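You operate a simulated robot arm through the tools that you are given. There is no shell and no other tool.

You run a simulated robot arm. Do the job below in one go: nothing can be reset, and whatever is moved stays where it is left.

JOB
Turn the long tube seam up, clamp it and wipe it.
Fine: free the roll clamp lever first; seam under the red pointer; rub the oil patch off with the square orange pad and put the pad back. Where these are worked on the way, their far stop is far enough and under half their travel is too little: roll clamp lever. What is to be rubbed or washed off counts as gone when no trace of it is left.

Only the result counts: the job must be done as asked and must still hold three seconds after the hand-in. Knocking over, shifting, dropping, spilling or breaking anything else fails it.

ROBOT AND FRAMES
A 7-joint arm with a two-finger parallel gripper, fixed in place. Base frame: the origin is on the floor under the middle of its stand, x ahead of it, y to its left, z up. Readings come in m, rad, newtons and seconds.
It reaches about 1.372 m from its shoulder. Its first joint turns from -2.601 to 2.601 rad. Payload 3.43 kg.
The tool frame sits at the grasp point between the pads (the TCP): z along the fingers, y along the line on which they close. The tips reach 0.03 m beyond it. The gripper opens to 0.094 m. The fingers are 0.028 m wide and 0.01 m thick; the gripper's body (0.05 by 0.096 m) begins 0.055 m behind the TCP.
Orientation is that of the tool frame in the base frame, as [roll, pitch, yaw] about the fixed x, y, z axes, in that order (R = Rz(yaw) Ry(pitch) Rx(roll)). With the fingers straight down and closing along the base's y, the tool's x points along the base's -x, its y along +y and its z along -z.

CONTROLS
- The arm moves only by the tool drive_tool. Its argument "steps" is one flat list of numbers, 6 for each row, row after row: the shift along the base's x, y, z in m, then the turn, a rotation vector about the base's x, y, z in rad. In form: [dx, dy, dz, rx, ry, rz, dx, dy, dz, rx, ry, rz, ...]. A call has 1 to 20 rows; each row shifts and turns the commanded pose from where the row before left it. "claw" is the gripper command, from -1 (fully open) to 1 (shut), values between in proportion, set as the call begins (left out, the last holds). Rows are played at 5 a second. More than 0.05 m and 0.15 rad between two rows, or a gripper value outside its range, and nothing of the call is played. Where a pose cannot be reached the arm comes as near as it can. A force on the tool above 90 N (or 10 N above the force at the start of the call, whichever is more), or a blocked arm, ends the call early, and 0.2 s more pass. The fingers move at their own pace (about 0.045 m/s each) and stop on an object; they squeeze with about 28 N. The grip force told is the motor's: it shows also when the fingers shut on nothing. Time passes only in rows, and 0.2 s behind the last, so rows that do not move let the fingers close. The reply holds the time, the measured pose of the TCP, the force on the tool along the base axes, the opening and the grip force, in the units named above and with some noise, with the torque about the TCP (base axes, N m) and any sound that the robot's microphone picked up, and new pictures: "show" is both (left out), scene, wrist or none.
- Cameras (640 x 400 px; columns grow to the right, rows downward): "scene" is fixed at [0.2212, 0.4981, 1.3967]; the picture's right is [0.27, -0.96, 0.00], its down [-0.54, -0.15, -0.83] and it looks along [0.80, 0.22, -0.56] (base axes); focal length 243 px, centre (320, 200). "wrist" rides on the gripper at [0.076, 0.014, -0.102] in the tool frame; the picture's right is [-0.18, 0.98, 0.00], its down [-0.75, -0.14, -0.64] and it looks along [-0.63, -0.12, 0.77] (tool axes); focal length 243 px, centre (320, 200). There is no depth. A picture from a camera that has moved, and an enlarged one, comes with that camera's place and axes in the base frame and with its lens.
- enlarge(camera, box): a new picture of the part [left, top, right, bottom] of that camera's present view, enlarged. No time passes.
- job_done(): hands the job in; it is judged then, once.

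Places have to be worked out from the pictures, the camera data and where the tool is seen. Open the gripper and draw the arm clear of the work before you hand the job in, unless the task says otherwise.

The tools are called after ">>>" as name(argument=value, ...) on one line, values as JSON. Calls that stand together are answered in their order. drive_tool: Moves the arm, as the interface text tells. Its arguments: {"type":"object","properties":{"steps":{"type":"array","items":{"type":"number"}},"claw":{"type":"number"},"show":{"type":"string","enum":["both","scene","wrist","none"]}},"required":["steps"]} The other tools are called the same way: enlarge (camera, box) takes an enlarged picture of a part of a camera's view; job_done () hands the job in.

At the start:

```text
time: 0.0
ee_pos: [0.9198, 0.3601, 1.251]
orientation: [3.139, 0.008, 3.14]
ft_force: [0.0, 0.7, 0.4]
ft_torque: [-0.02, 0.0, -0.02]
gripper_width: 0.0941
finger_force: 0.1
```

scene: 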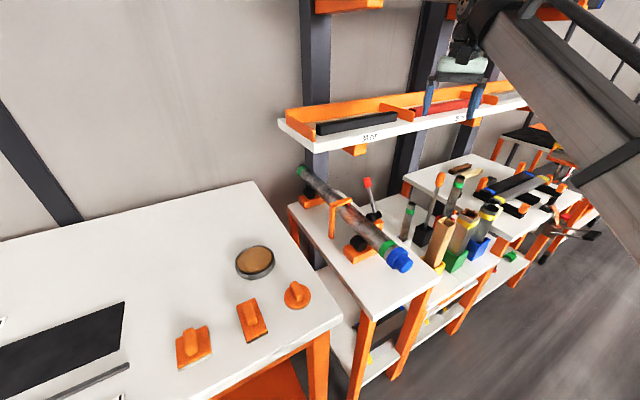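
wrist: 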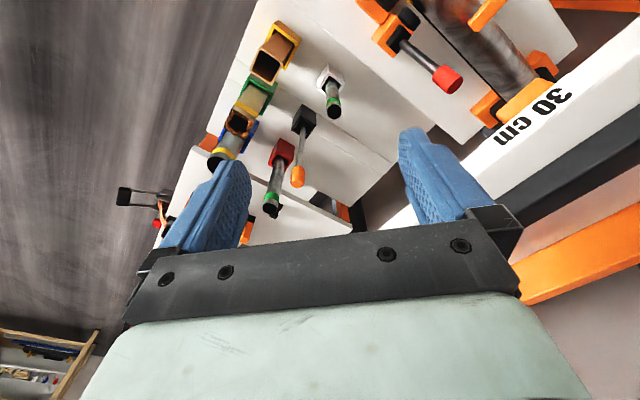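

The scene shows a long tube on V-blocks with blue cap, a lever with a red knob, and a table with three orange pads. I start by enlarging the parts that matter.

>>> enlarge(camera="scene", box=[270, 140, 430, 290])

>>> enlarge(camera="scene", box=[160, 230, 340, 380])

>>> enlarge(camera="wrist", box=[340, 0, 600, 150])

>>> enlarge(camera="scene", box=[380, 150, 620, 290])

```text
2.67 times, centred on (350, 215) of scene
camera zoom: at [0.2212, 0.4981, 1.3967], right [0.27, -0.96, 0.0], down [-0.54, -0.15, -0.83], along [0.8, 0.22, -0.56], focal length 648 px, centre (240, 160)
```

zoom: 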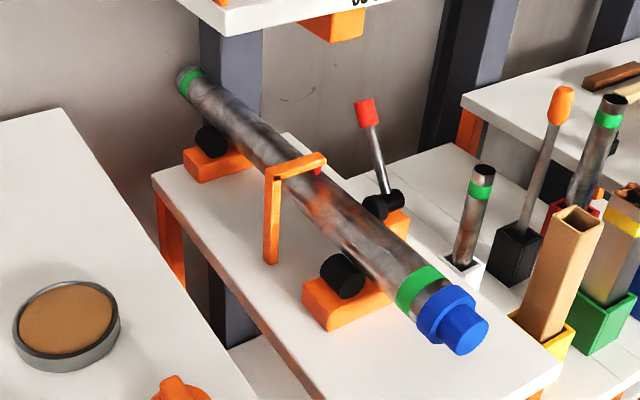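

```text
2.67 times, centred on (250, 305) of scene
camera zoom: at [0.2212, 0.4981, 1.3967], right [0.27, -0.96, 0.0], down [-0.54, -0.15, -0.83], along [0.8, 0.22, -0.56], focal length 648 px, centre (507, -80)
```

zoom: 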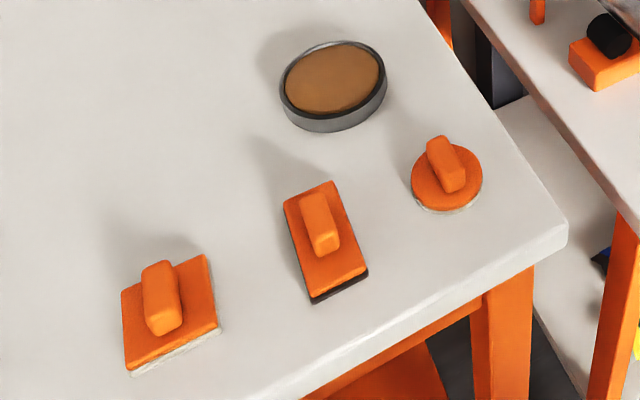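

```text
2.46 times, centred on (470, 75) of wrist
camera zoom: at [0.8427, 0.3737, 1.3513], right [0.18, 0.98, 0.0], down [0.75, -0.14, 0.65], along [0.64, -0.12, -0.76], focal length 597 px, centre (-49, 508)
```

zoom: 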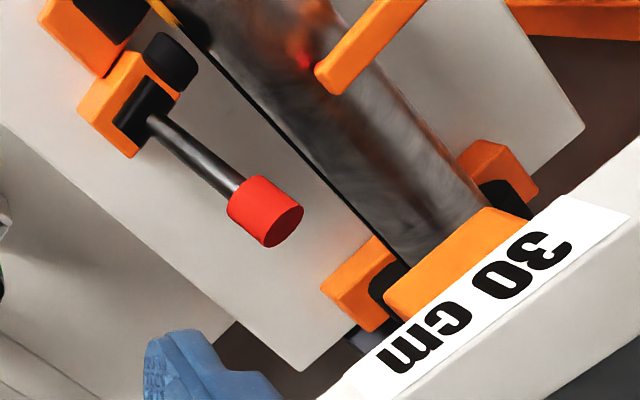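

```text
2.67 times, centred on (500, 220) of scene
camera zoom: at [0.2212, 0.4981, 1.3967], right [0.27, -0.96, 0.0], down [-0.54, -0.15, -0.83], along [0.8, 0.22, -0.56], focal length 648 px, centre (-160, 147)
```

zoom: 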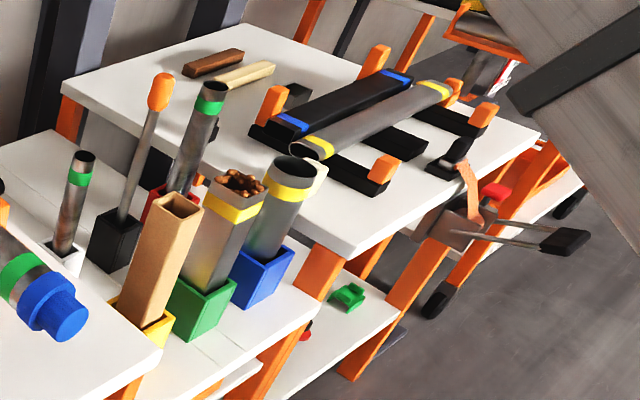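

I triangulate the lever knob at about (0.97, 0.535, 0.978), close under the shelf edge. I look closer at the shelf, the tube and the free wrist view before moving.

>>> enlarge(camera="scene", box=[260, 60, 540, 180])

>>> enlarge(camera="scene", box=[300, 180, 400, 260])

>>> enlarge(camera="scene", box=[350, 170, 420, 280])

>>> enlarge(camera="scene", box=[285, 155, 355, 225])

```text
2.29 times, centred on (400, 120) of scene
camera zoom: at [0.2212, 0.4981, 1.3967], right [0.27, -0.96, 0.0], down [-0.54, -0.15, -0.83], along [0.8, 0.22, -0.56], focal length 555 px, centre (137, 383)
```

zoom: 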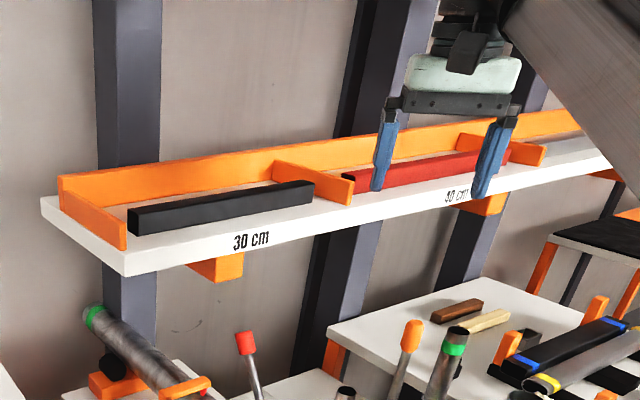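

```text
5.00 times, centred on (350, 220) of scene
camera zoom: at [0.2212, 0.4981, 1.3967], right [0.27, -0.96, 0.0], down [-0.54, -0.15, -0.83], along [0.8, 0.22, -0.56], focal length 1214 px, centre (170, 100)
```

zoom: 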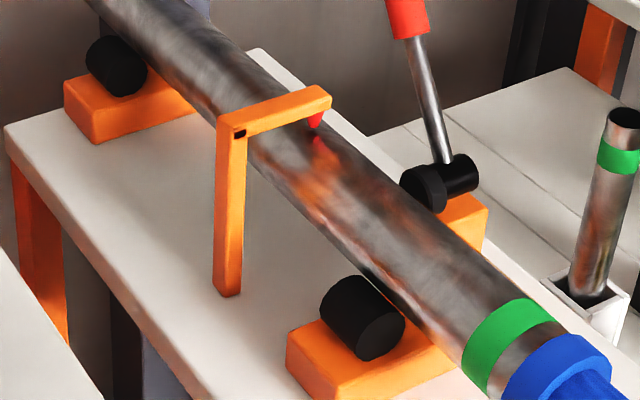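

```text
3.64 times, centred on (385, 225) of scene
camera zoom: at [0.2212, 0.4981, 1.3967], right [0.27, -0.96, 0.0], down [-0.54, -0.15, -0.83], along [0.8, 0.22, -0.56], focal length 883 px, centre (84, 109)
```

zoom: 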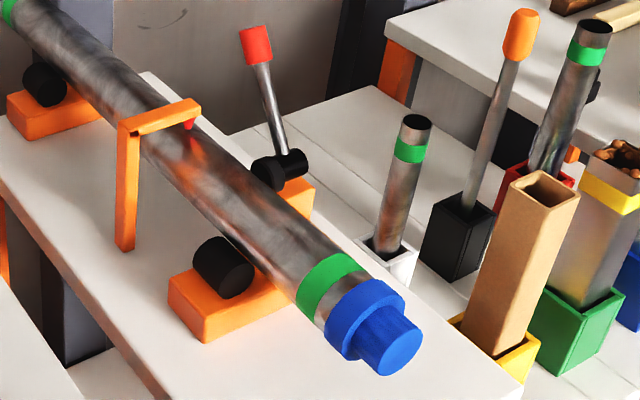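

```text
5.71 times, centred on (320, 190) of scene
camera zoom: at [0.2212, 0.4981, 1.3967], right [0.27, -0.96, 0.0], down [-0.54, -0.15, -0.83], along [0.8, 0.22, -0.56], focal length 1388 px, centre (320, 257)
```

zoom: 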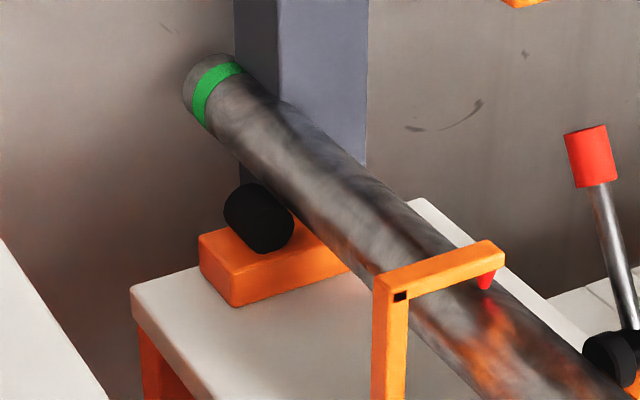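

The whole workshop appears to be turned 45°: tube axis runs along (1,1), near blue end at about (0.71, 0.40, 0.89), shelf front edge on x+y≈1.50 at z≈1.14. I turn the gripper 45° and draw it back toward the robot to look at the tube along its axis.

>>> drive_tool(steps=[-0.03, -0.007, -0.01, 0, 0, 0.131, -0.03, -0.007, -0.01, 0, 0, 0.131, -0.03, -0.007, -0.01, 0, 0, 0.131, -0.03, -0.007, -0.01, 0, 0, 0.131, -0.03, -0.007, -0.01, 0, 0, 0.131, -0.03, -0.007, -0.01, 0, 0, 0.131])

```text
time: 0.8
ee_pos: [0.8478, 0.3445, 1.2249]
orientation: [3.137, 0.033, -2.829]
ft_force: [2.5, -0.1, -3.0]
ft_torque: [0.19, 0.06, 0.16]
gripper_width: 0.0938
finger_force: 0.0
out of reach, approached as far as the arm can: row 3
stopped in row 3: the force on the tool passed its limit at 98 N (the readings are from after the stop); the commanded pose is now the measured one
camera wrist: at [0.7663, 0.3326, 1.3233], right [-0.13, 0.99, 0.01], down [0.74, 0.09, 0.67], along [0.66, 0.09, -0.75], focal length 243 px, centre (320, 200)
```

scene: 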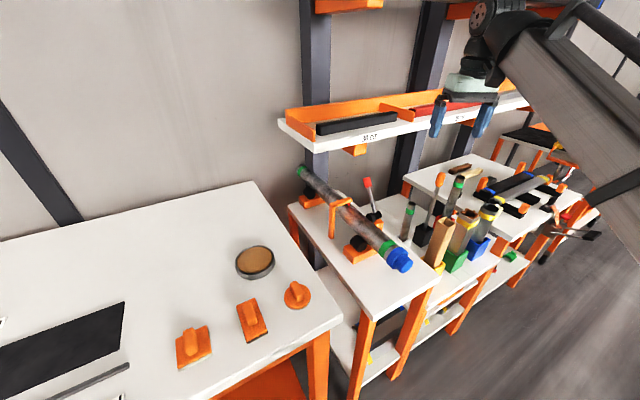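
wrist: 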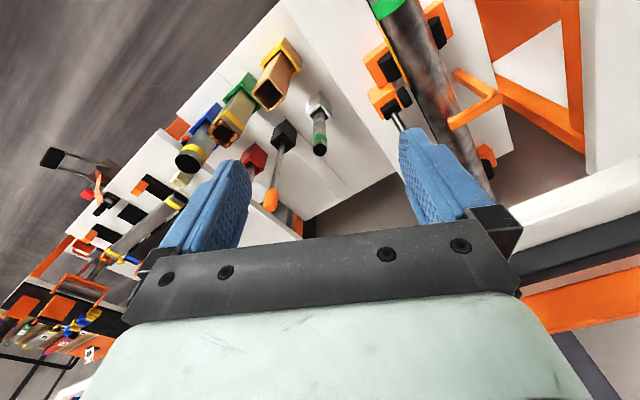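

The arm stopped early at row 3: something like a joint limit, since the pictures show nothing touching the gripper. I back off by translation only, to see whether the rotation was the limiting part.

>>> drive_tool(steps=[-0.02, -0.005, 0.0, 0, 0, 0, -0.02, -0.005, 0.0, 0, 0, 0], show="none")

```text
time: 1.4
ee_pos: [0.8085, 0.3368, 1.2236]
orientation: [3.137, 0.045, -2.823]
ft_force: [41.9, -23.7, -60.3]
ft_torque: [4.68, -0.28, 3.3]
gripper_width: 0.0938
finger_force: 0.0
```

The force reading (down and forward) suggests the hand is pressed from above/behind, perhaps against the arm's own link. I look at the wrist region closely.

>>> enlarge(camera="scene", box=[380, 0, 640, 160])

>>> enlarge(camera="wrist", box=[0, 0, 640, 400])

```text
2.46 times, centred on (510, 80) of scene
camera zoom: at [0.2212, 0.4981, 1.3967], right [0.27, -0.96, 0.0], down [-0.54, -0.15, -0.83], along [0.8, 0.22, -0.56], focal length 598 px, centre (-148, 495)
```

zoom: 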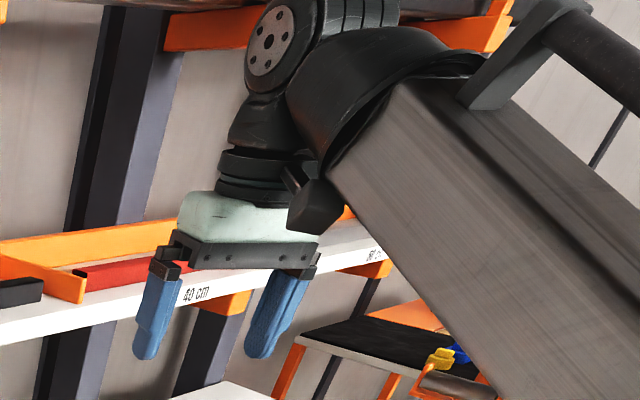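

```text
1.00 times, centred on (320, 200) of wrist (not enlarged: the box is as wide or as high as the picture)
camera zoom: at [0.7267, 0.3237, 1.321], right [-0.13, 0.99, 0.01], down [0.73, 0.09, 0.67], along [0.67, 0.1, -0.74], focal length 243 px, centre (320, 200)
```

zoom: 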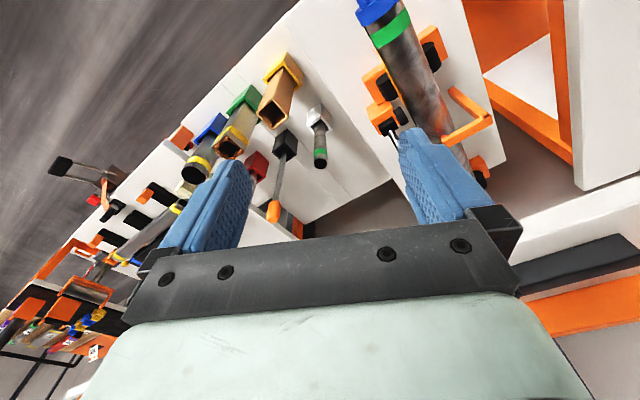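

The wrist camera box is touching the forearm: the hand cannot fold further with the camera on the robot's side. I back out forward to free it.

>>> drive_tool(steps=[0.02, 0.004, 0.0, 0, 0, -0.05, 0.02, 0.004, 0.0, 0, 0, -0.1, 0.02, 0.004, 0, 0, 0, -0.1], show="none")

```text
time: 2.1
ee_pos: [0.8663, 0.3465, 1.2248]
orientation: [3.134, 0.028, -3.08]
ft_force: [0.8, 0.0, -1.0]
ft_torque: [-0.02, 0.0, 0.02]
gripper_width: 0.0941
finger_force: 0.1
```

The tool is free again (force about 1 N). I now turn the hand the other way, so the camera comes to the far side from the forearm, closing axis ending square to the tube.

>>> drive_tool(steps=[0, 0, 0, 0, 0, -0.14, 0, 0, 0, 0, 0, -0.14, 0, 0, 0, 0, 0, -0.14, 0, 0, 0, 0, 0, -0.14, 0, 0, 0, 0, 0, -0.14, 0, 0, 0, 0, 0, -0.14, 0, 0, 0, 0, 0, -0.14, 0, 0, 0, 0, 0, -0.14])

```text
time: 4.0
ee_pos: [0.8661, 0.3461, 1.2244]
orientation: [3.138, 0.032, 2.084]
ft_force: [-0.3, 0.7, 0.3]
ft_torque: [0.02, -0.03, 0.03]
gripper_width: 0.094
finger_force: 0.0
camera wrist: at [0.8388, 0.4225, 1.3232], right [0.95, 0.32, 0.01], down [0.23, -0.71, 0.67], along [0.22, -0.63, -0.75], focal length 243 px, centre (320, 200)
```

scene: 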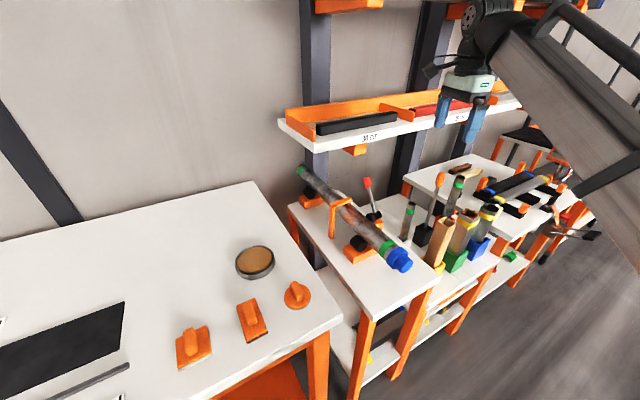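
wrist: 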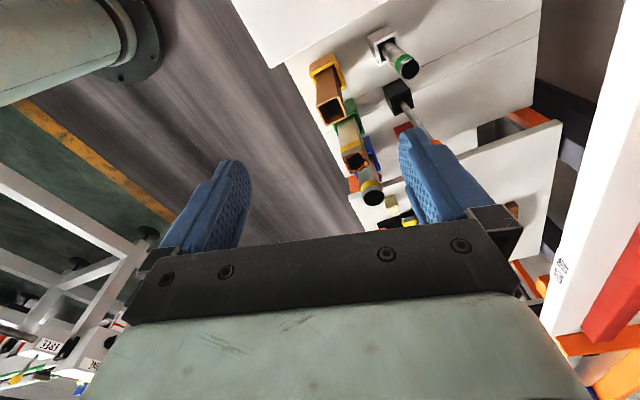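

The turn works. I carry on to yaw 45° while drawing back slightly from the shelf.

>>> drive_tool(steps=[-0.005, -0.005, 0, 0, 0, -0.144, -0.005, -0.005, 0, 0, 0, -0.144, -0.005, -0.005, 0, 0, 0, -0.144, -0.005, -0.005, 0, 0, 0, -0.144, -0.005, -0.005, 0, 0, 0, -0.144, -0.005, -0.005, 0, 0, 0, -0.144, -0.005, -0.005, 0, 0, 0, -0.144, -0.005, -0.005, 0, 0, 0, -0.144, -0.005, -0.005, 0, 0, 0, -0.144])

```text
time: 6.0
ee_pos: [0.8393, 0.3084, 1.1846]
orientation: [3.131, 0.021, 0.786]
ft_force: [0.3, 0.7, -0.1]
ft_torque: [0.0, 0.01, -0.03]
gripper_width: 0.0942
finger_force: 0.2
out of reach, approached as far as the arm can: row 3, 4, 5, 6, 7, 8, 9
camera wrist: at [0.9032, 0.3543, 1.2837], right [0.57, -0.82, 0.01], down [-0.63, -0.42, 0.66], along [-0.53, -0.38, -0.75], focal length 243 px, centre (320, 200)
```

scene: 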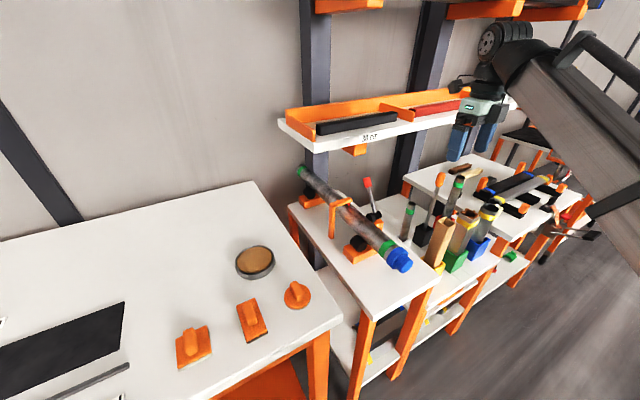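
wrist: 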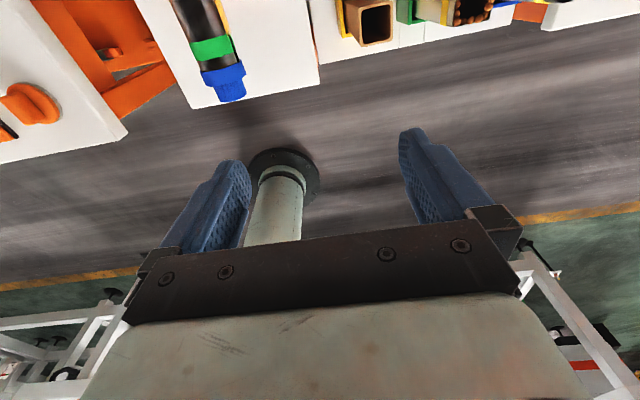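

The near-vertical pose close to the robot was barely reachable at that height, but the turn is done. I now tilt the fingers forward 45° along the tube and go lower, so the camera looks straight down on tube and lever.

>>> drive_tool(steps=[-0.007, 0.016, -0.012, 0.0926, -0.0926, 0, -0.007, 0.016, -0.012, 0.0926, -0.0926, 0, -0.007, 0.016, -0.012, 0.0926, -0.0926, 0, -0.007, 0.016, -0.012, 0.0926, -0.0926, 0, -0.007, 0.016, -0.012, 0.0926, -0.0926, 0, -0.007, 0.016, -0.012, 0.0926, -0.0926, 0])

```text
time: 7.3
ee_pos: [0.7976, 0.4003, 1.1119]
orientation: [3.13, -0.754, 0.793]
ft_force: [-0.7, -0.1, -0.7]
ft_torque: [0.02, 0.02, 0.02]
gripper_width: 0.094
finger_force: 0.0
camera wrist: at [0.7953, 0.3813, 1.238], right [0.6, -0.79, -0.12], down [-0.8, -0.6, -0.05], along [-0.03, 0.13, -0.99], focal length 243 px, centre (320, 200)
```

scene: 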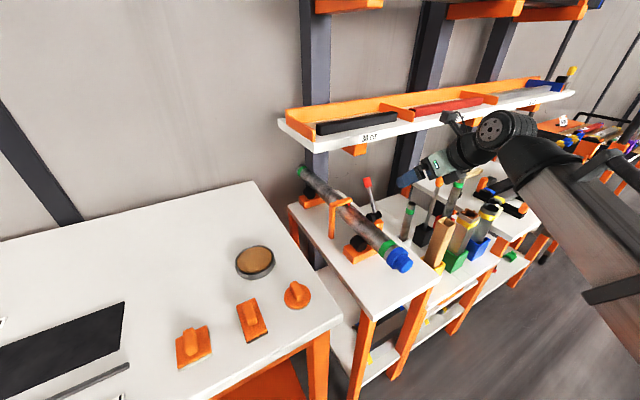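
wrist: 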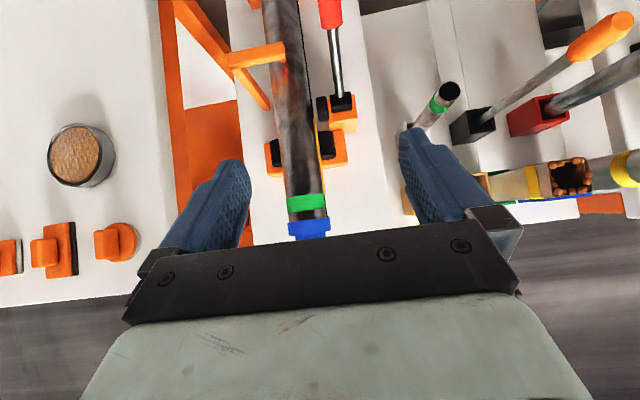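

Excellent view from above. I enlarge the tube, arch and lever, and the pads.

>>> enlarge(camera="wrist", box=[220, 0, 400, 240])

>>> enlarge(camera="wrist", box=[250, 60, 350, 140])

>>> enlarge(camera="wrist", box=[0, 100, 200, 310])

>>> enlarge(camera="wrist", box=[400, 0, 640, 220])

```text
1.67 times, centred on (310, 120) of wrist
camera zoom: at [0.7953, 0.3813, 1.238], right [0.6, -0.79, -0.12], down [-0.8, -0.6, -0.05], along [-0.03, 0.13, -0.99], focal length 404 px, centre (337, 333)
```

zoom: 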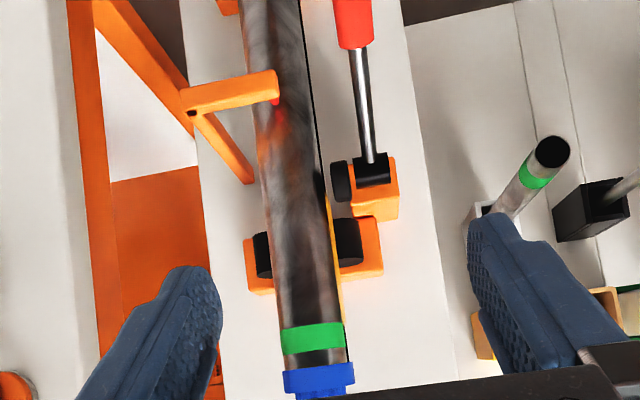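

```text
5.00 times, centred on (300, 100) of wrist
camera zoom: at [0.7953, 0.3813, 1.238], right [0.6, -0.79, -0.12], down [-0.8, -0.6, -0.05], along [-0.03, 0.13, -0.99], focal length 1213 px, centre (420, 700)
```

zoom: 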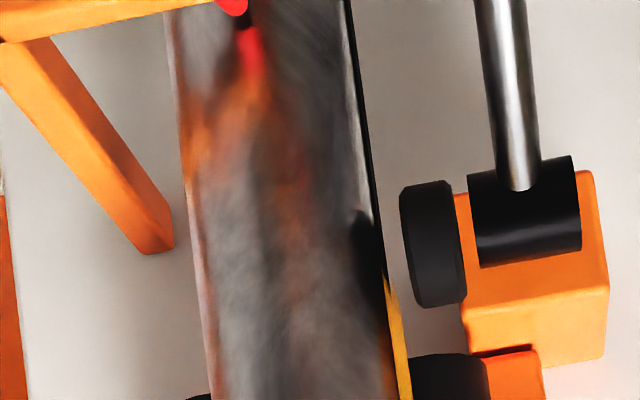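

```text
1.90 times, centred on (100, 205) of wrist
camera zoom: at [0.7953, 0.3813, 1.238], right [0.6, -0.79, -0.12], down [-0.8, -0.6, -0.05], along [-0.03, 0.13, -0.99], focal length 462 px, centre (739, 190)
```

zoom: 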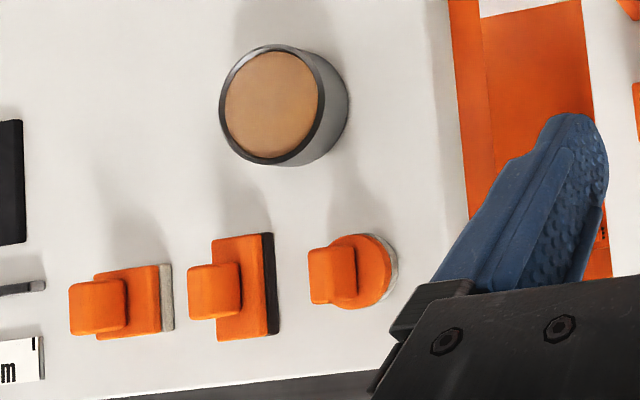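

```text
1.82 times, centred on (520, 110) of wrist
camera zoom: at [0.7953, 0.3813, 1.238], right [0.6, -0.79, -0.12], down [-0.8, -0.6, -0.05], along [-0.03, 0.13, -0.99], focal length 441 px, centre (-44, 364)
```

zoom: 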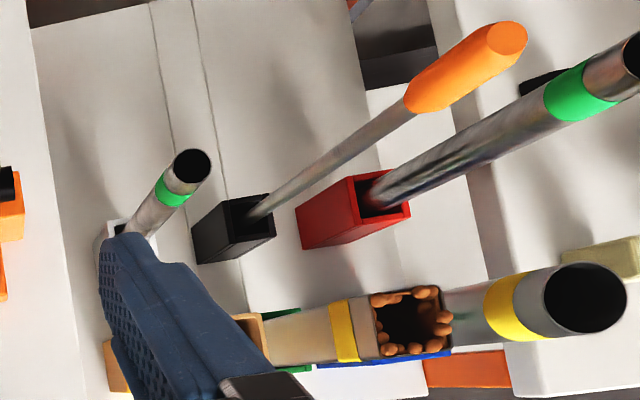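

I can make out a thin dark line on the right (-t) side of the tube, perhaps the seam, with a dark blob near the clamp. I move the hand right and roll it so the camera looks at that side of the tube.

>>> drive_tool(steps=[0.0257, -0.005, -0.0117, 0.0926, 0.0926, 0, 0.0257, -0.005, -0.0117, 0.0926, 0.0926, 0, 0.0257, -0.005, -0.0117, 0.0926, 0.0926, 0, 0.0257, -0.005, -0.0117, 0.0926, 0.0926, 0, 0.0257, -0.005, -0.0117, 0.0926, 0.0926, 0, 0.0257, -0.005, -0.0117, 0.0926, 0.0926, 0])

```text
time: 8.8
ee_pos: [0.9537, 0.3734, 1.0444]
orientation: [-2.203, -0.507, 0.201]
ft_force: [-0.6, -0.2, 0.1]
ft_torque: [0.0, -0.02, -0.02]
gripper_width: 0.094
finger_force: 0.0
camera wrist: at [1.0139, 0.2926, 1.1224], right [0.34, -0.53, -0.78], down [-0.79, -0.6, 0.07], along [-0.51, 0.6, -0.62], focal length 243 px, centre (320, 200)
```

scene: 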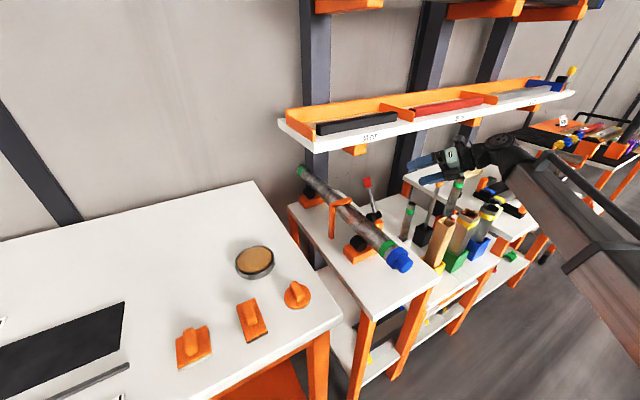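
wrist: 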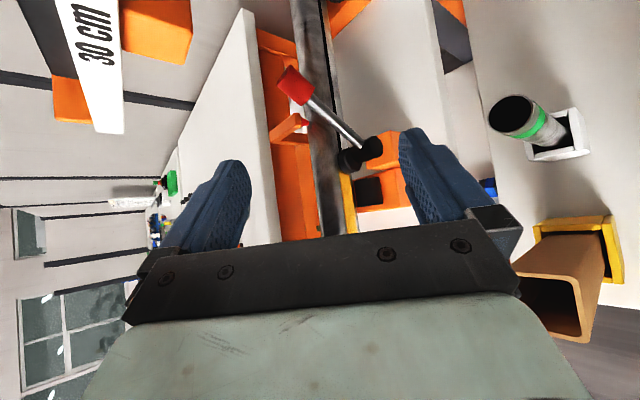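

>>> enlarge(camera="wrist", box=[240, 0, 440, 240])

>>> enlarge(camera="wrist", box=[280, 60, 400, 180])

>>> enlarge(camera="wrist", box=[280, 130, 420, 240])

```text
1.67 times, centred on (340, 120) of wrist
camera zoom: at [1.0139, 0.2926, 1.1224], right [0.34, -0.53, -0.78], down [-0.79, -0.6, 0.07], along [-0.51, 0.6, -0.62], focal length 404 px, centre (287, 333)
```

zoom: 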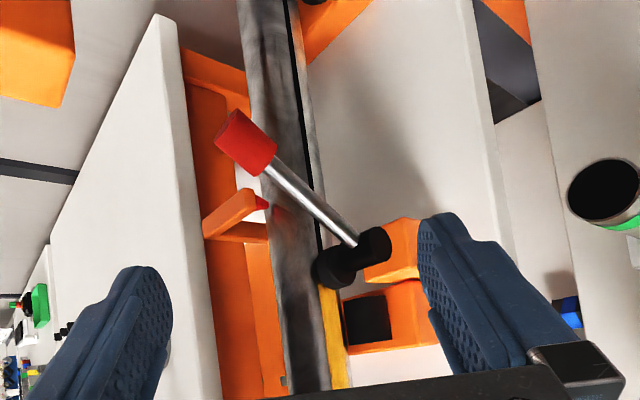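

```text
3.33 times, centred on (340, 120) of wrist
camera zoom: at [1.0139, 0.2926, 1.1224], right [0.34, -0.53, -0.78], down [-0.79, -0.6, 0.07], along [-0.51, 0.6, -0.62], focal length 809 px, centre (253, 467)
```

zoom: 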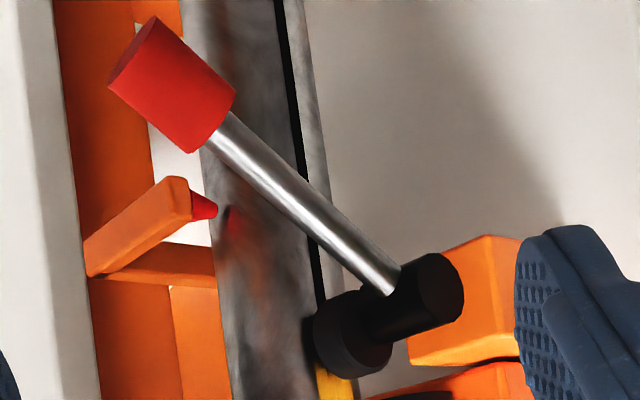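

```text
3.64 times, centred on (350, 185) of wrist
camera zoom: at [1.0139, 0.2926, 1.1224], right [0.34, -0.53, -0.78], down [-0.79, -0.6, 0.07], along [-0.51, 0.6, -0.62], focal length 882 px, centre (211, 254)
```

zoom: 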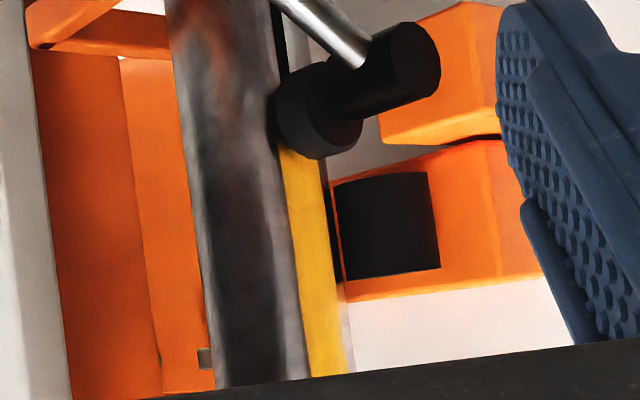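

The side view clearly shows a black seam line on the tube's right side (about 90° from the top), and a yellowish stripe on its near half, likely the oil. The lever swings in the plane along the tube, currently leaning to the wall. I straighten the roll, tilt the fingers to 20° below horizontal and go to a pre-grasp in front of the red knob with the claw half shut.

>>> drive_tool(steps=[-0.0108, 0.0132, 0, -0.0926, -0.0926, 0, -0.0108, 0.0132, 0, -0.0926, -0.0926, 0, -0.0108, 0.0132, 0, -0.0926, -0.0926, 0, -0.0108, 0.0132, 0, -0.0926, -0.0926, 0, -0.0108, 0.0132, 0, -0.0926, -0.0926, 0, -0.0108, 0.0132, 0, -0.0926, -0.0926, 0, 0, 0, -0.004, 0.1027, -0.1027, 0, 0, 0, -0.004, 0.1027, -0.1027, 0, 0, 0, -0.004, 0.1027, -0.1027, 0], claw=-0.3)

```text
time: 10.8
ee_pos: [0.8869, 0.4526, 1.0299]
orientation: [3.121, -1.192, 0.798]
ft_force: [0.2, 0.8, 0.3]
ft_torque: [0.0, 0.02, -0.01]
gripper_width: 0.061
finger_force: 0.0
camera wrist: at [0.8486, 0.3947, 1.1373], right [0.64, -0.75, -0.16], down [-0.72, -0.52, -0.46], along [0.26, 0.42, -0.87], focal length 243 px, centre (320, 200)
```

scene: 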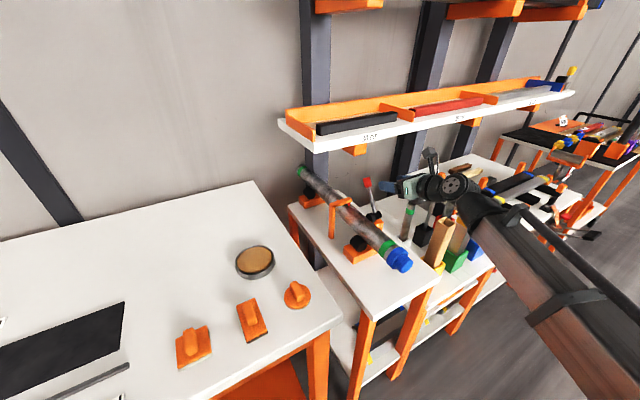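
wrist: 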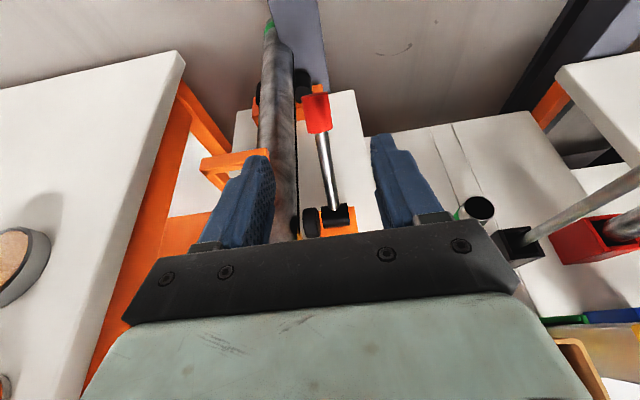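

The knob sits centrally between the fingers in the view; I judge it at (0.967, 0.532, 0.979), 0.125 m straight ahead along the fingers. I advance to it.

>>> drive_tool(steps=[0.02, 0.02, -0.0125, 0, 0, 0, 0.02, 0.02, -0.0125, 0, 0, 0, 0.02, 0.02, -0.0125, 0, 0, 0, 0.018, 0.018, -0.0125, 0, 0, 0])

```text
time: 11.8
ee_pos: [0.9649, 0.5301, 0.9809]
orientation: [3.123, -1.19, 0.799]
ft_force: [0.6, -0.5, -0.5]
ft_torque: [-0.02, -0.02, -0.01]
gripper_width: 0.0608
finger_force: 0.1
camera wrist: at [0.9271, 0.4728, 1.0888], right [0.64, -0.75, -0.16], down [-0.72, -0.52, -0.46], along [0.26, 0.42, -0.87], focal length 243 px, centre (320, 200)
```

scene: 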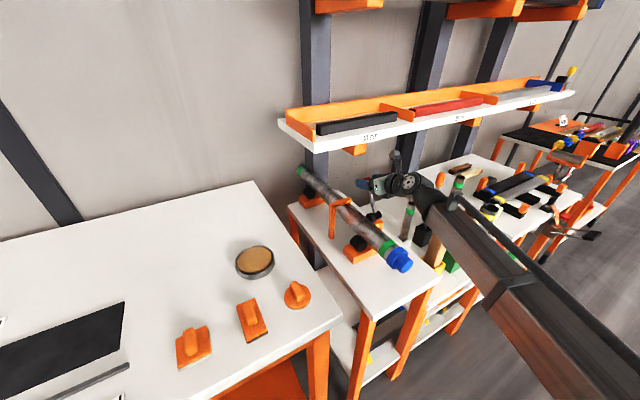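
wrist: 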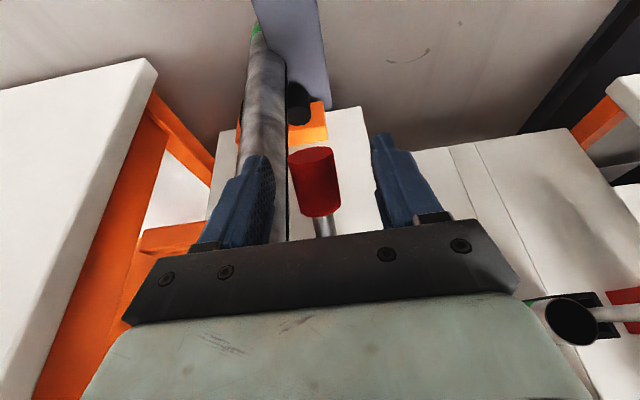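

The knob is between the fingers. Before closing, I check that the forearm stays clear of the tool rack.

>>> enlarge(camera="scene", box=[340, 140, 540, 290])

>>> enlarge(camera="wrist", box=[220, 100, 420, 250])

```text
2.67 times, centred on (440, 215) of scene
camera zoom: at [0.2212, 0.4981, 1.3967], right [0.27, -0.96, 0.0], down [-0.54, -0.15, -0.83], along [0.8, 0.22, -0.56], focal length 648 px, centre (0, 160)
```

zoom: 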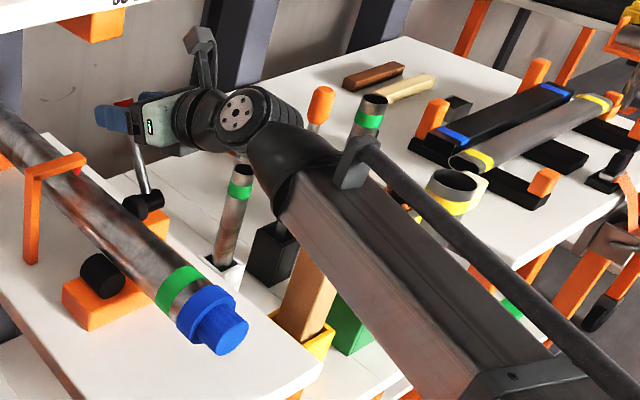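

```text
2.67 times, centred on (320, 175) of wrist
camera zoom: at [0.9271, 0.4728, 1.0888], right [0.64, -0.75, -0.16], down [-0.72, -0.52, -0.46], along [0.26, 0.42, -0.87], focal length 647 px, centre (320, 267)
```

zoom: 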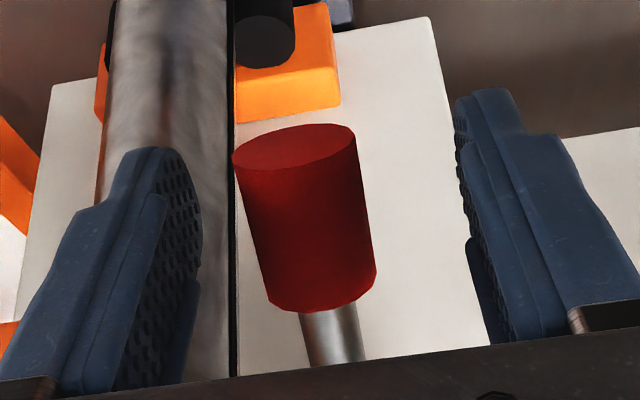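

The knob is about 5 mm left of the middle of the fingers. I shift left by that and close on it.

>>> drive_tool(steps=[-0.0035, 0.0035, 0, 0, 0, 0], show="none")

>>> drive_tool(steps=[0, 0, 0, 0, 0, 0, 0, 0, 0, 0, 0, 0, 0, 0, 0, 0, 0, 0, 0, 0, 0, 0, 0, 0], claw=1, show="wrist")

```text
time: 12.2
ee_pos: [0.9624, 0.5337, 0.9807]
orientation: [3.123, -1.19, 0.797]
ft_force: [-0.5, -0.2, 0.6]
ft_torque: [0.02, 0.04, 0.03]
gripper_width: 0.0612
finger_force: 0.2
```

```text
time: 13.2
ee_pos: [0.9627, 0.5316, 0.9801]
orientation: [3.123, -1.191, 0.799]
ft_force: [10.7, -10.4, 0.7]
ft_torque: [0.01, 0.12, -0.32]
gripper_width: 0.0256
finger_force: 45.3
camera wrist: at [0.9242, 0.4752, 1.0886], right [0.64, -0.75, -0.16], down [-0.72, -0.52, -0.46], along [0.26, 0.42, -0.87], focal length 243 px, centre (320, 200)
```

wrist: 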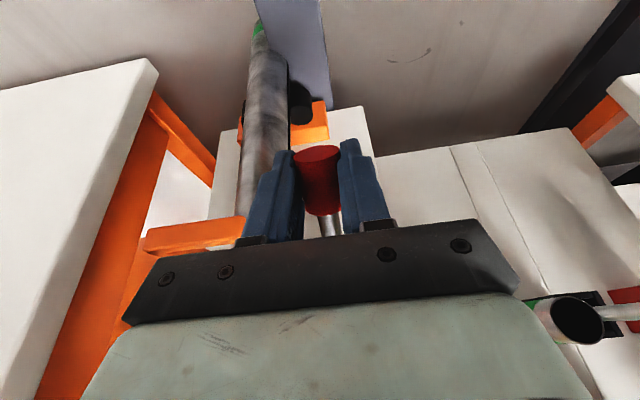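

The knob is held (0.0256 m). I try pulling the lever toward me (away from the wall) along an arc about the pivot at s≈1.0, z≈0.874, the first 12° as a test.

>>> drive_tool(steps=[-0.007, -0.0106, 0.0058, 0.0247, -0.0247, 0, -0.0085, -0.0085, 0.0041, 0.0247, -0.0247, 0], show="scene")

```text
time: 13.8
ee_pos: [0.9471, 0.5149, 0.991]
orientation: [3.121, -1.262, 0.797]
ft_force: [16.4, 4.9, 4.3]
ft_torque: [1.41, -0.81, -0.35]
gripper_width: 0.0255
finger_force: 45.1
```

scene: 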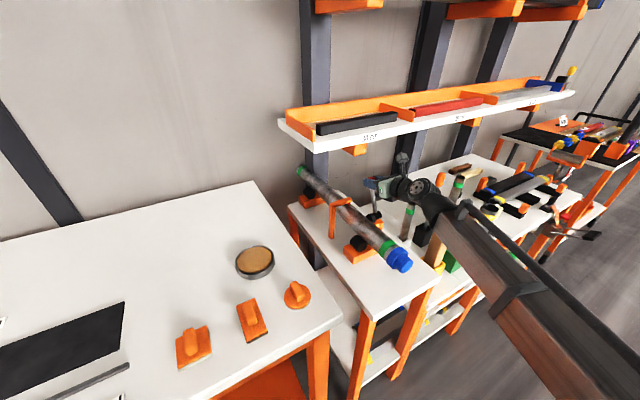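

The lever follows with about 15 N resistance. I continue the arc past vertical.

>>> drive_tool(steps=[-0.0087, -0.0087, 0.0029, 0.0247, -0.0247, 0, -0.0088, -0.0088, 0.0015, 0.0247, -0.0247, 0, -0.0089, -0.0089, 0.0002, 0.0247, -0.0247, 0, -0.0089, -0.0089, -0.0011, 0.0247, -0.0247, 0])

```text
time: 14.8
ee_pos: [0.91, 0.478, 0.994]
orientation: [3.103, -1.403, 0.812]
ft_force: [12.1, 1.9, 22.0]
ft_torque: [1.61, -0.59, -0.26]
gripper_width: 0.0255
finger_force: 44.8
camera wrist: at [0.8556, 0.4067, 1.0854], right [0.67, -0.72, -0.18], down [-0.64, -0.43, -0.64], along [0.38, 0.54, -0.75], focal length 243 px, centre (320, 200)
```

scene: 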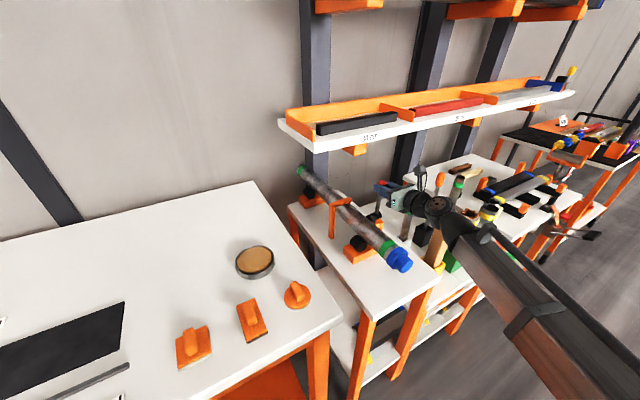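
wrist: 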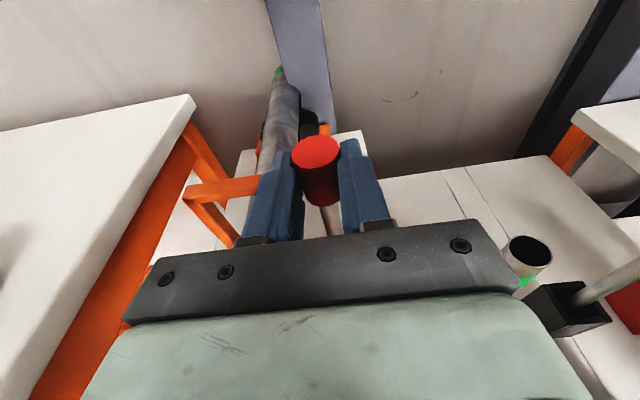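

The lever is now about upright and still moving; the upward 22 N says I am slightly low. I carry on toward me keeping the height.

>>> drive_tool(steps=[-0.0089, -0.0089, 0.001, 0.0247, -0.0247, 0, -0.0088, -0.0088, -0.001, 0.0247, -0.0247, 0, -0.0085, -0.0085, -0.0025, 0.0247, -0.0247, 0])

```text
time: 15.6
ee_pos: [0.8865, 0.4548, 0.986]
orientation: [3.071, -1.502, 0.849]
ft_force: [21.3, 2.1, -28.2]
ft_torque: [1.11, 0.44, -0.28]
gripper_width: 0.0255
finger_force: 44.9
camera wrist: at [0.8262, 0.3768, 1.0689], right [0.68, -0.71, -0.18], down [-0.59, -0.39, -0.71], along [0.43, 0.59, -0.68], focal length 243 px, centre (320, 200)
```

scene: 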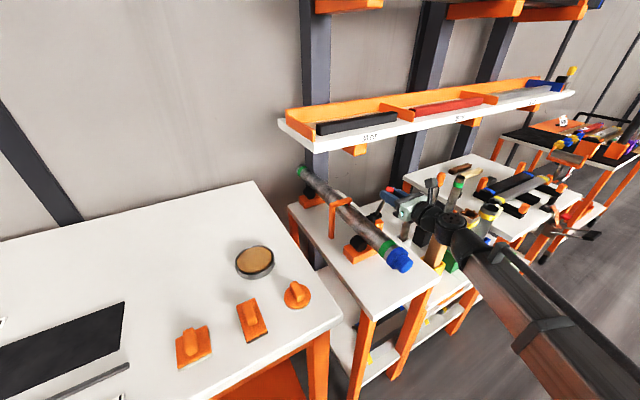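
wrist: 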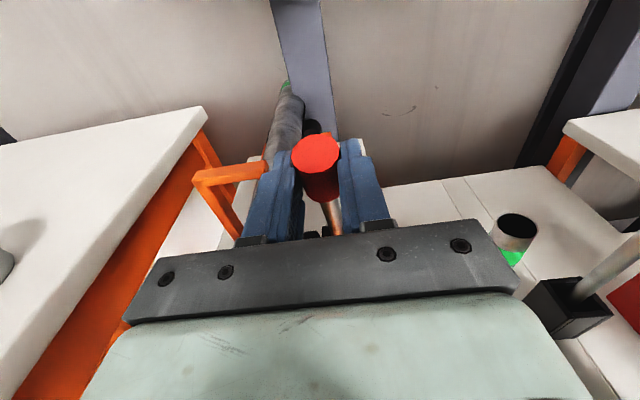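

The lever leans about 24° toward me now and pulls the tool down, so the arc is falling. I follow it down and on, watching for the stop.

>>> drive_tool(steps=[-0.007, -0.007, -0.011, 0, 0, 0, -0.007, -0.007, -0.008, 0, 0, 0], show="wrist")

```text
time: 16.1
ee_pos: [0.8687, 0.4371, 0.9753]
orientation: [3.084, -1.509, 0.835]
ft_force: [0.3, -7.5, 31.4]
ft_torque: [1.87, -0.63, 0.23]
gripper_width: 0.0256
finger_force: 45.8
camera wrist: at [0.8082, 0.3586, 1.0565], right [0.68, -0.71, -0.18], down [-0.59, -0.38, -0.71], along [0.44, 0.59, -0.68], focal length 243 px, centre (320, 200)
```

wrist: 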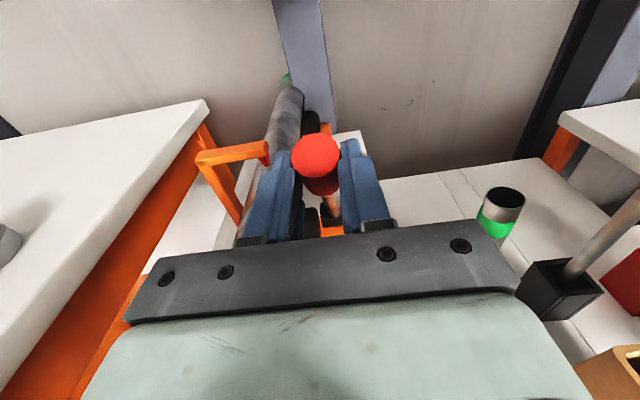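

A circle through the readings gives the pivot at s≈0.995, z≈0.858, radius 0.137, lever now about 31° toward me with no stop yet. I go on along that circle.

>>> drive_tool(steps=[-0.0076, -0.0076, -0.005, 0, 0, 0, -0.0078, -0.0078, -0.009, 0, 0, 0], show="wrist")

```text
time: 16.8
ee_pos: [0.8554, 0.4243, 0.9588]
orientation: [3.068, -1.506, 0.854]
ft_force: [6.6, 2.7, 32.7]
ft_torque: [1.46, -0.33, 0.55]
gripper_width: 0.0257
finger_force: 45.0
camera wrist: at [0.7953, 0.3456, 1.0404], right [0.68, -0.71, -0.18], down [-0.59, -0.39, -0.71], along [0.43, 0.59, -0.68], focal length 243 px, centre (320, 200)
```

wrist: 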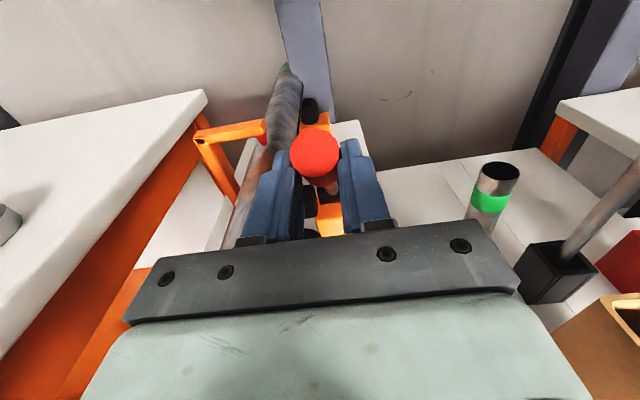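

Still moving: lever about 42° toward me. I continue in small steps to find the stop.

>>> drive_tool(steps=[-0.007, -0.007, -0.008, 0, 0, 0, -0.0065, -0.0065, -0.0105, 0, 0, 0], show="scene")

```text
time: 17.4
ee_pos: [0.8396, 0.4092, 0.9365]
orientation: [3.037, -1.501, 0.886]
ft_force: [0.7, -0.1, 0.0]
ft_torque: [0.01, 0.02, -0.03]
gripper_width: 0.0001
finger_force: 32.8
```

scene: 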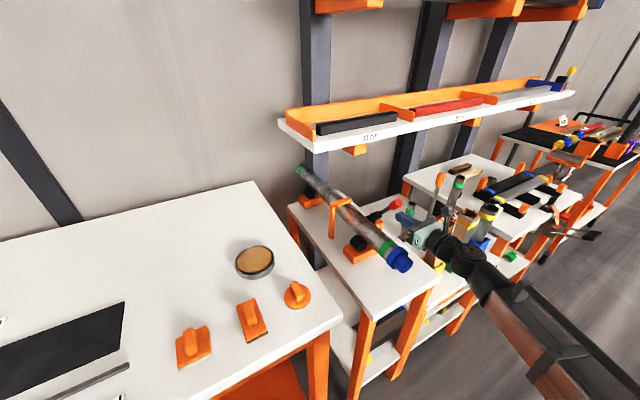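

The fingers slipped off the knob and shut. I look at where the lever stands now.

>>> enlarge(camera="scene", box=[330, 170, 450, 270])

>>> enlarge(camera="wrist", box=[220, 60, 420, 250])

```text
4.00 times, centred on (390, 220) of scene
camera zoom: at [0.2212, 0.4981, 1.3967], right [0.27, -0.96, 0.0], down [-0.54, -0.15, -0.83], along [0.8, 0.22, -0.56], focal length 972 px, centre (40, 120)
```

zoom: 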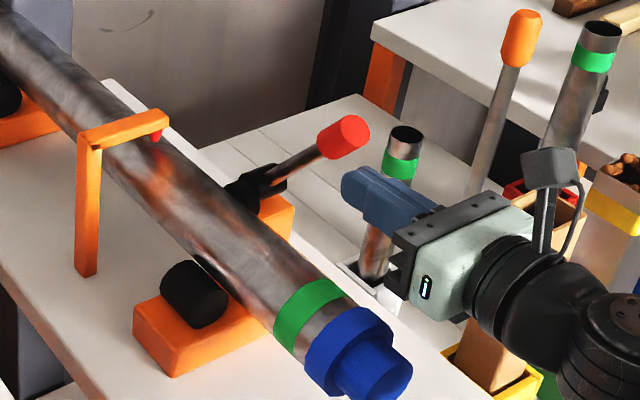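

```text
2.11 times, centred on (320, 155) of wrist
camera zoom: at [0.7801, 0.331, 1.0186], right [0.68, -0.71, -0.18], down [-0.59, -0.39, -0.71], along [0.43, 0.59, -0.68], focal length 511 px, centre (320, 295)
```

zoom: 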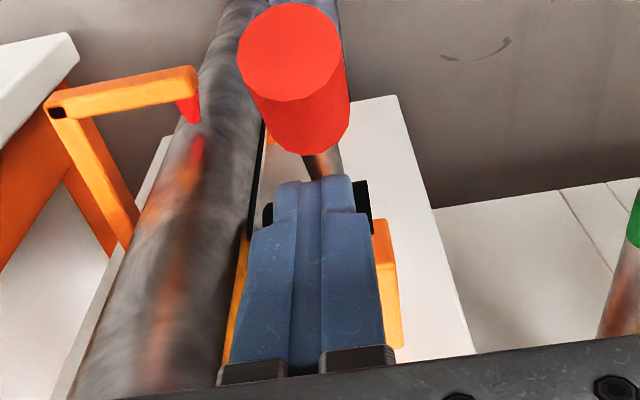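

Triangulating the knob now gives s≈0.923, z≈0.97: the lever leans about 33° toward me, mirror image of its start, and it stopped giving there while my fingers slid off, so it is at its far stop. I back straight out toward the robot, then line up with the tube's blue stub.

>>> drive_tool(steps=[-0.028, -0.028, 0, 0.0099, -0.0099, 0, -0.028, -0.028, 0, 0.0099, -0.0099, 0, -0.028, -0.028, 0, 0.0099, -0.0099, 0, -0.028, -0.028, 0, 0.0099, -0.0099, 0, -0.028, -0.028, 0, 0.0099, -0.0099, 0, -0.0173, 0.0173, -0.008, 0, 0, 0, -0.0173, 0.0173, -0.008, 0, 0, 0, -0.0173, 0.0173, -0.008, 0, 0, 0], claw=-0.5)

```text
time: 19.1
ee_pos: [0.6582, 0.3239, 0.9145]
orientation: [0.734, -1.563, -3.1]
ft_force: [0.7, 0.7, -0.4]
ft_torque: [-0.02, -0.01, -0.01]
gripper_width: 0.0703
finger_force: 0.0
out of reach, approached as far as the arm can: row 8
camera wrist: at [0.5941, 0.2413, 0.9897], right [0.69, -0.7, -0.18], down [-0.55, -0.35, -0.76], along [0.47, 0.62, -0.63], focal length 243 px, centre (320, 200)
```

scene: 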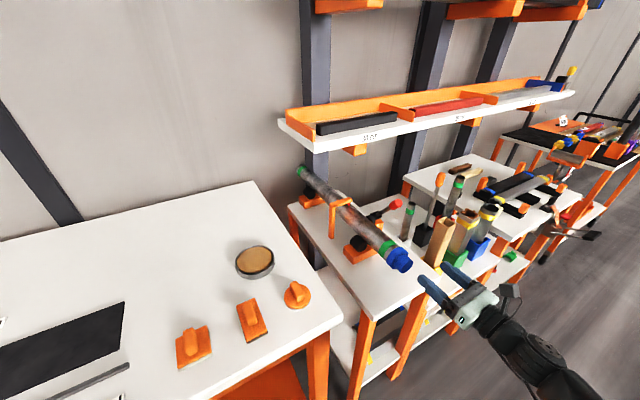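
wrist: 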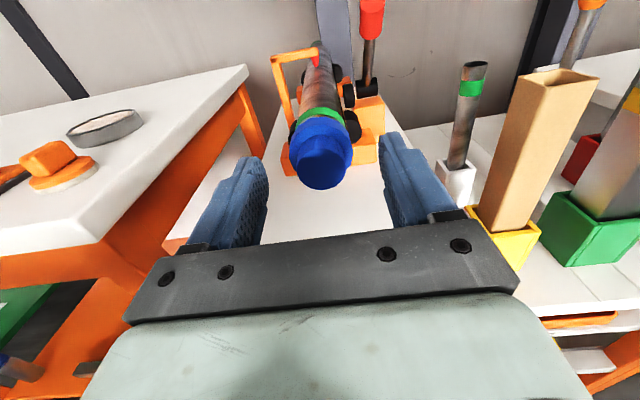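

The tool is now in line with the blue stub. I enlarge it to get its centre precisely.

>>> enlarge(camera="wrist", box=[250, 30, 400, 220])

>>> enlarge(camera="scene", box=[370, 220, 450, 300])

```text
2.11 times, centred on (325, 125) of wrist
camera zoom: at [0.5941, 0.2413, 0.9897], right [0.69, -0.7, -0.18], down [-0.55, -0.35, -0.76], along [0.47, 0.62, -0.63], focal length 511 px, centre (310, 358)
```

zoom: 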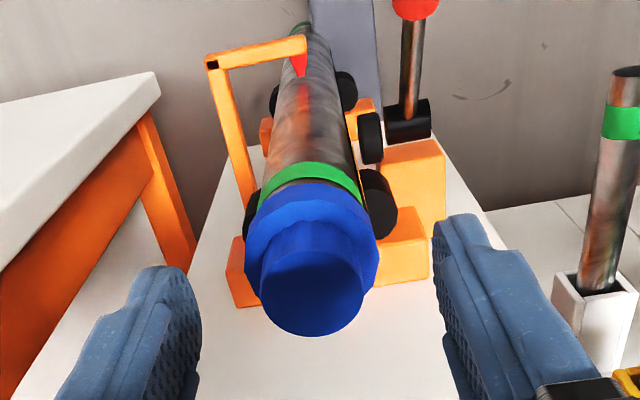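

```text
5.00 times, centred on (410, 260) of scene
camera zoom: at [0.2212, 0.4981, 1.3967], right [0.27, -0.96, 0.0], down [-0.54, -0.15, -0.83], along [0.8, 0.22, -0.56], focal length 1214 px, centre (-130, -100)
```

zoom: 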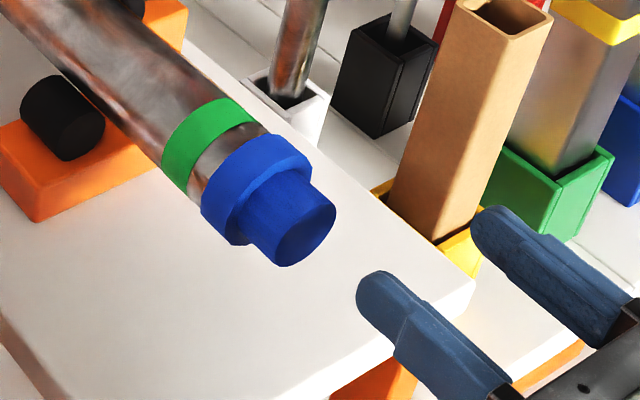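

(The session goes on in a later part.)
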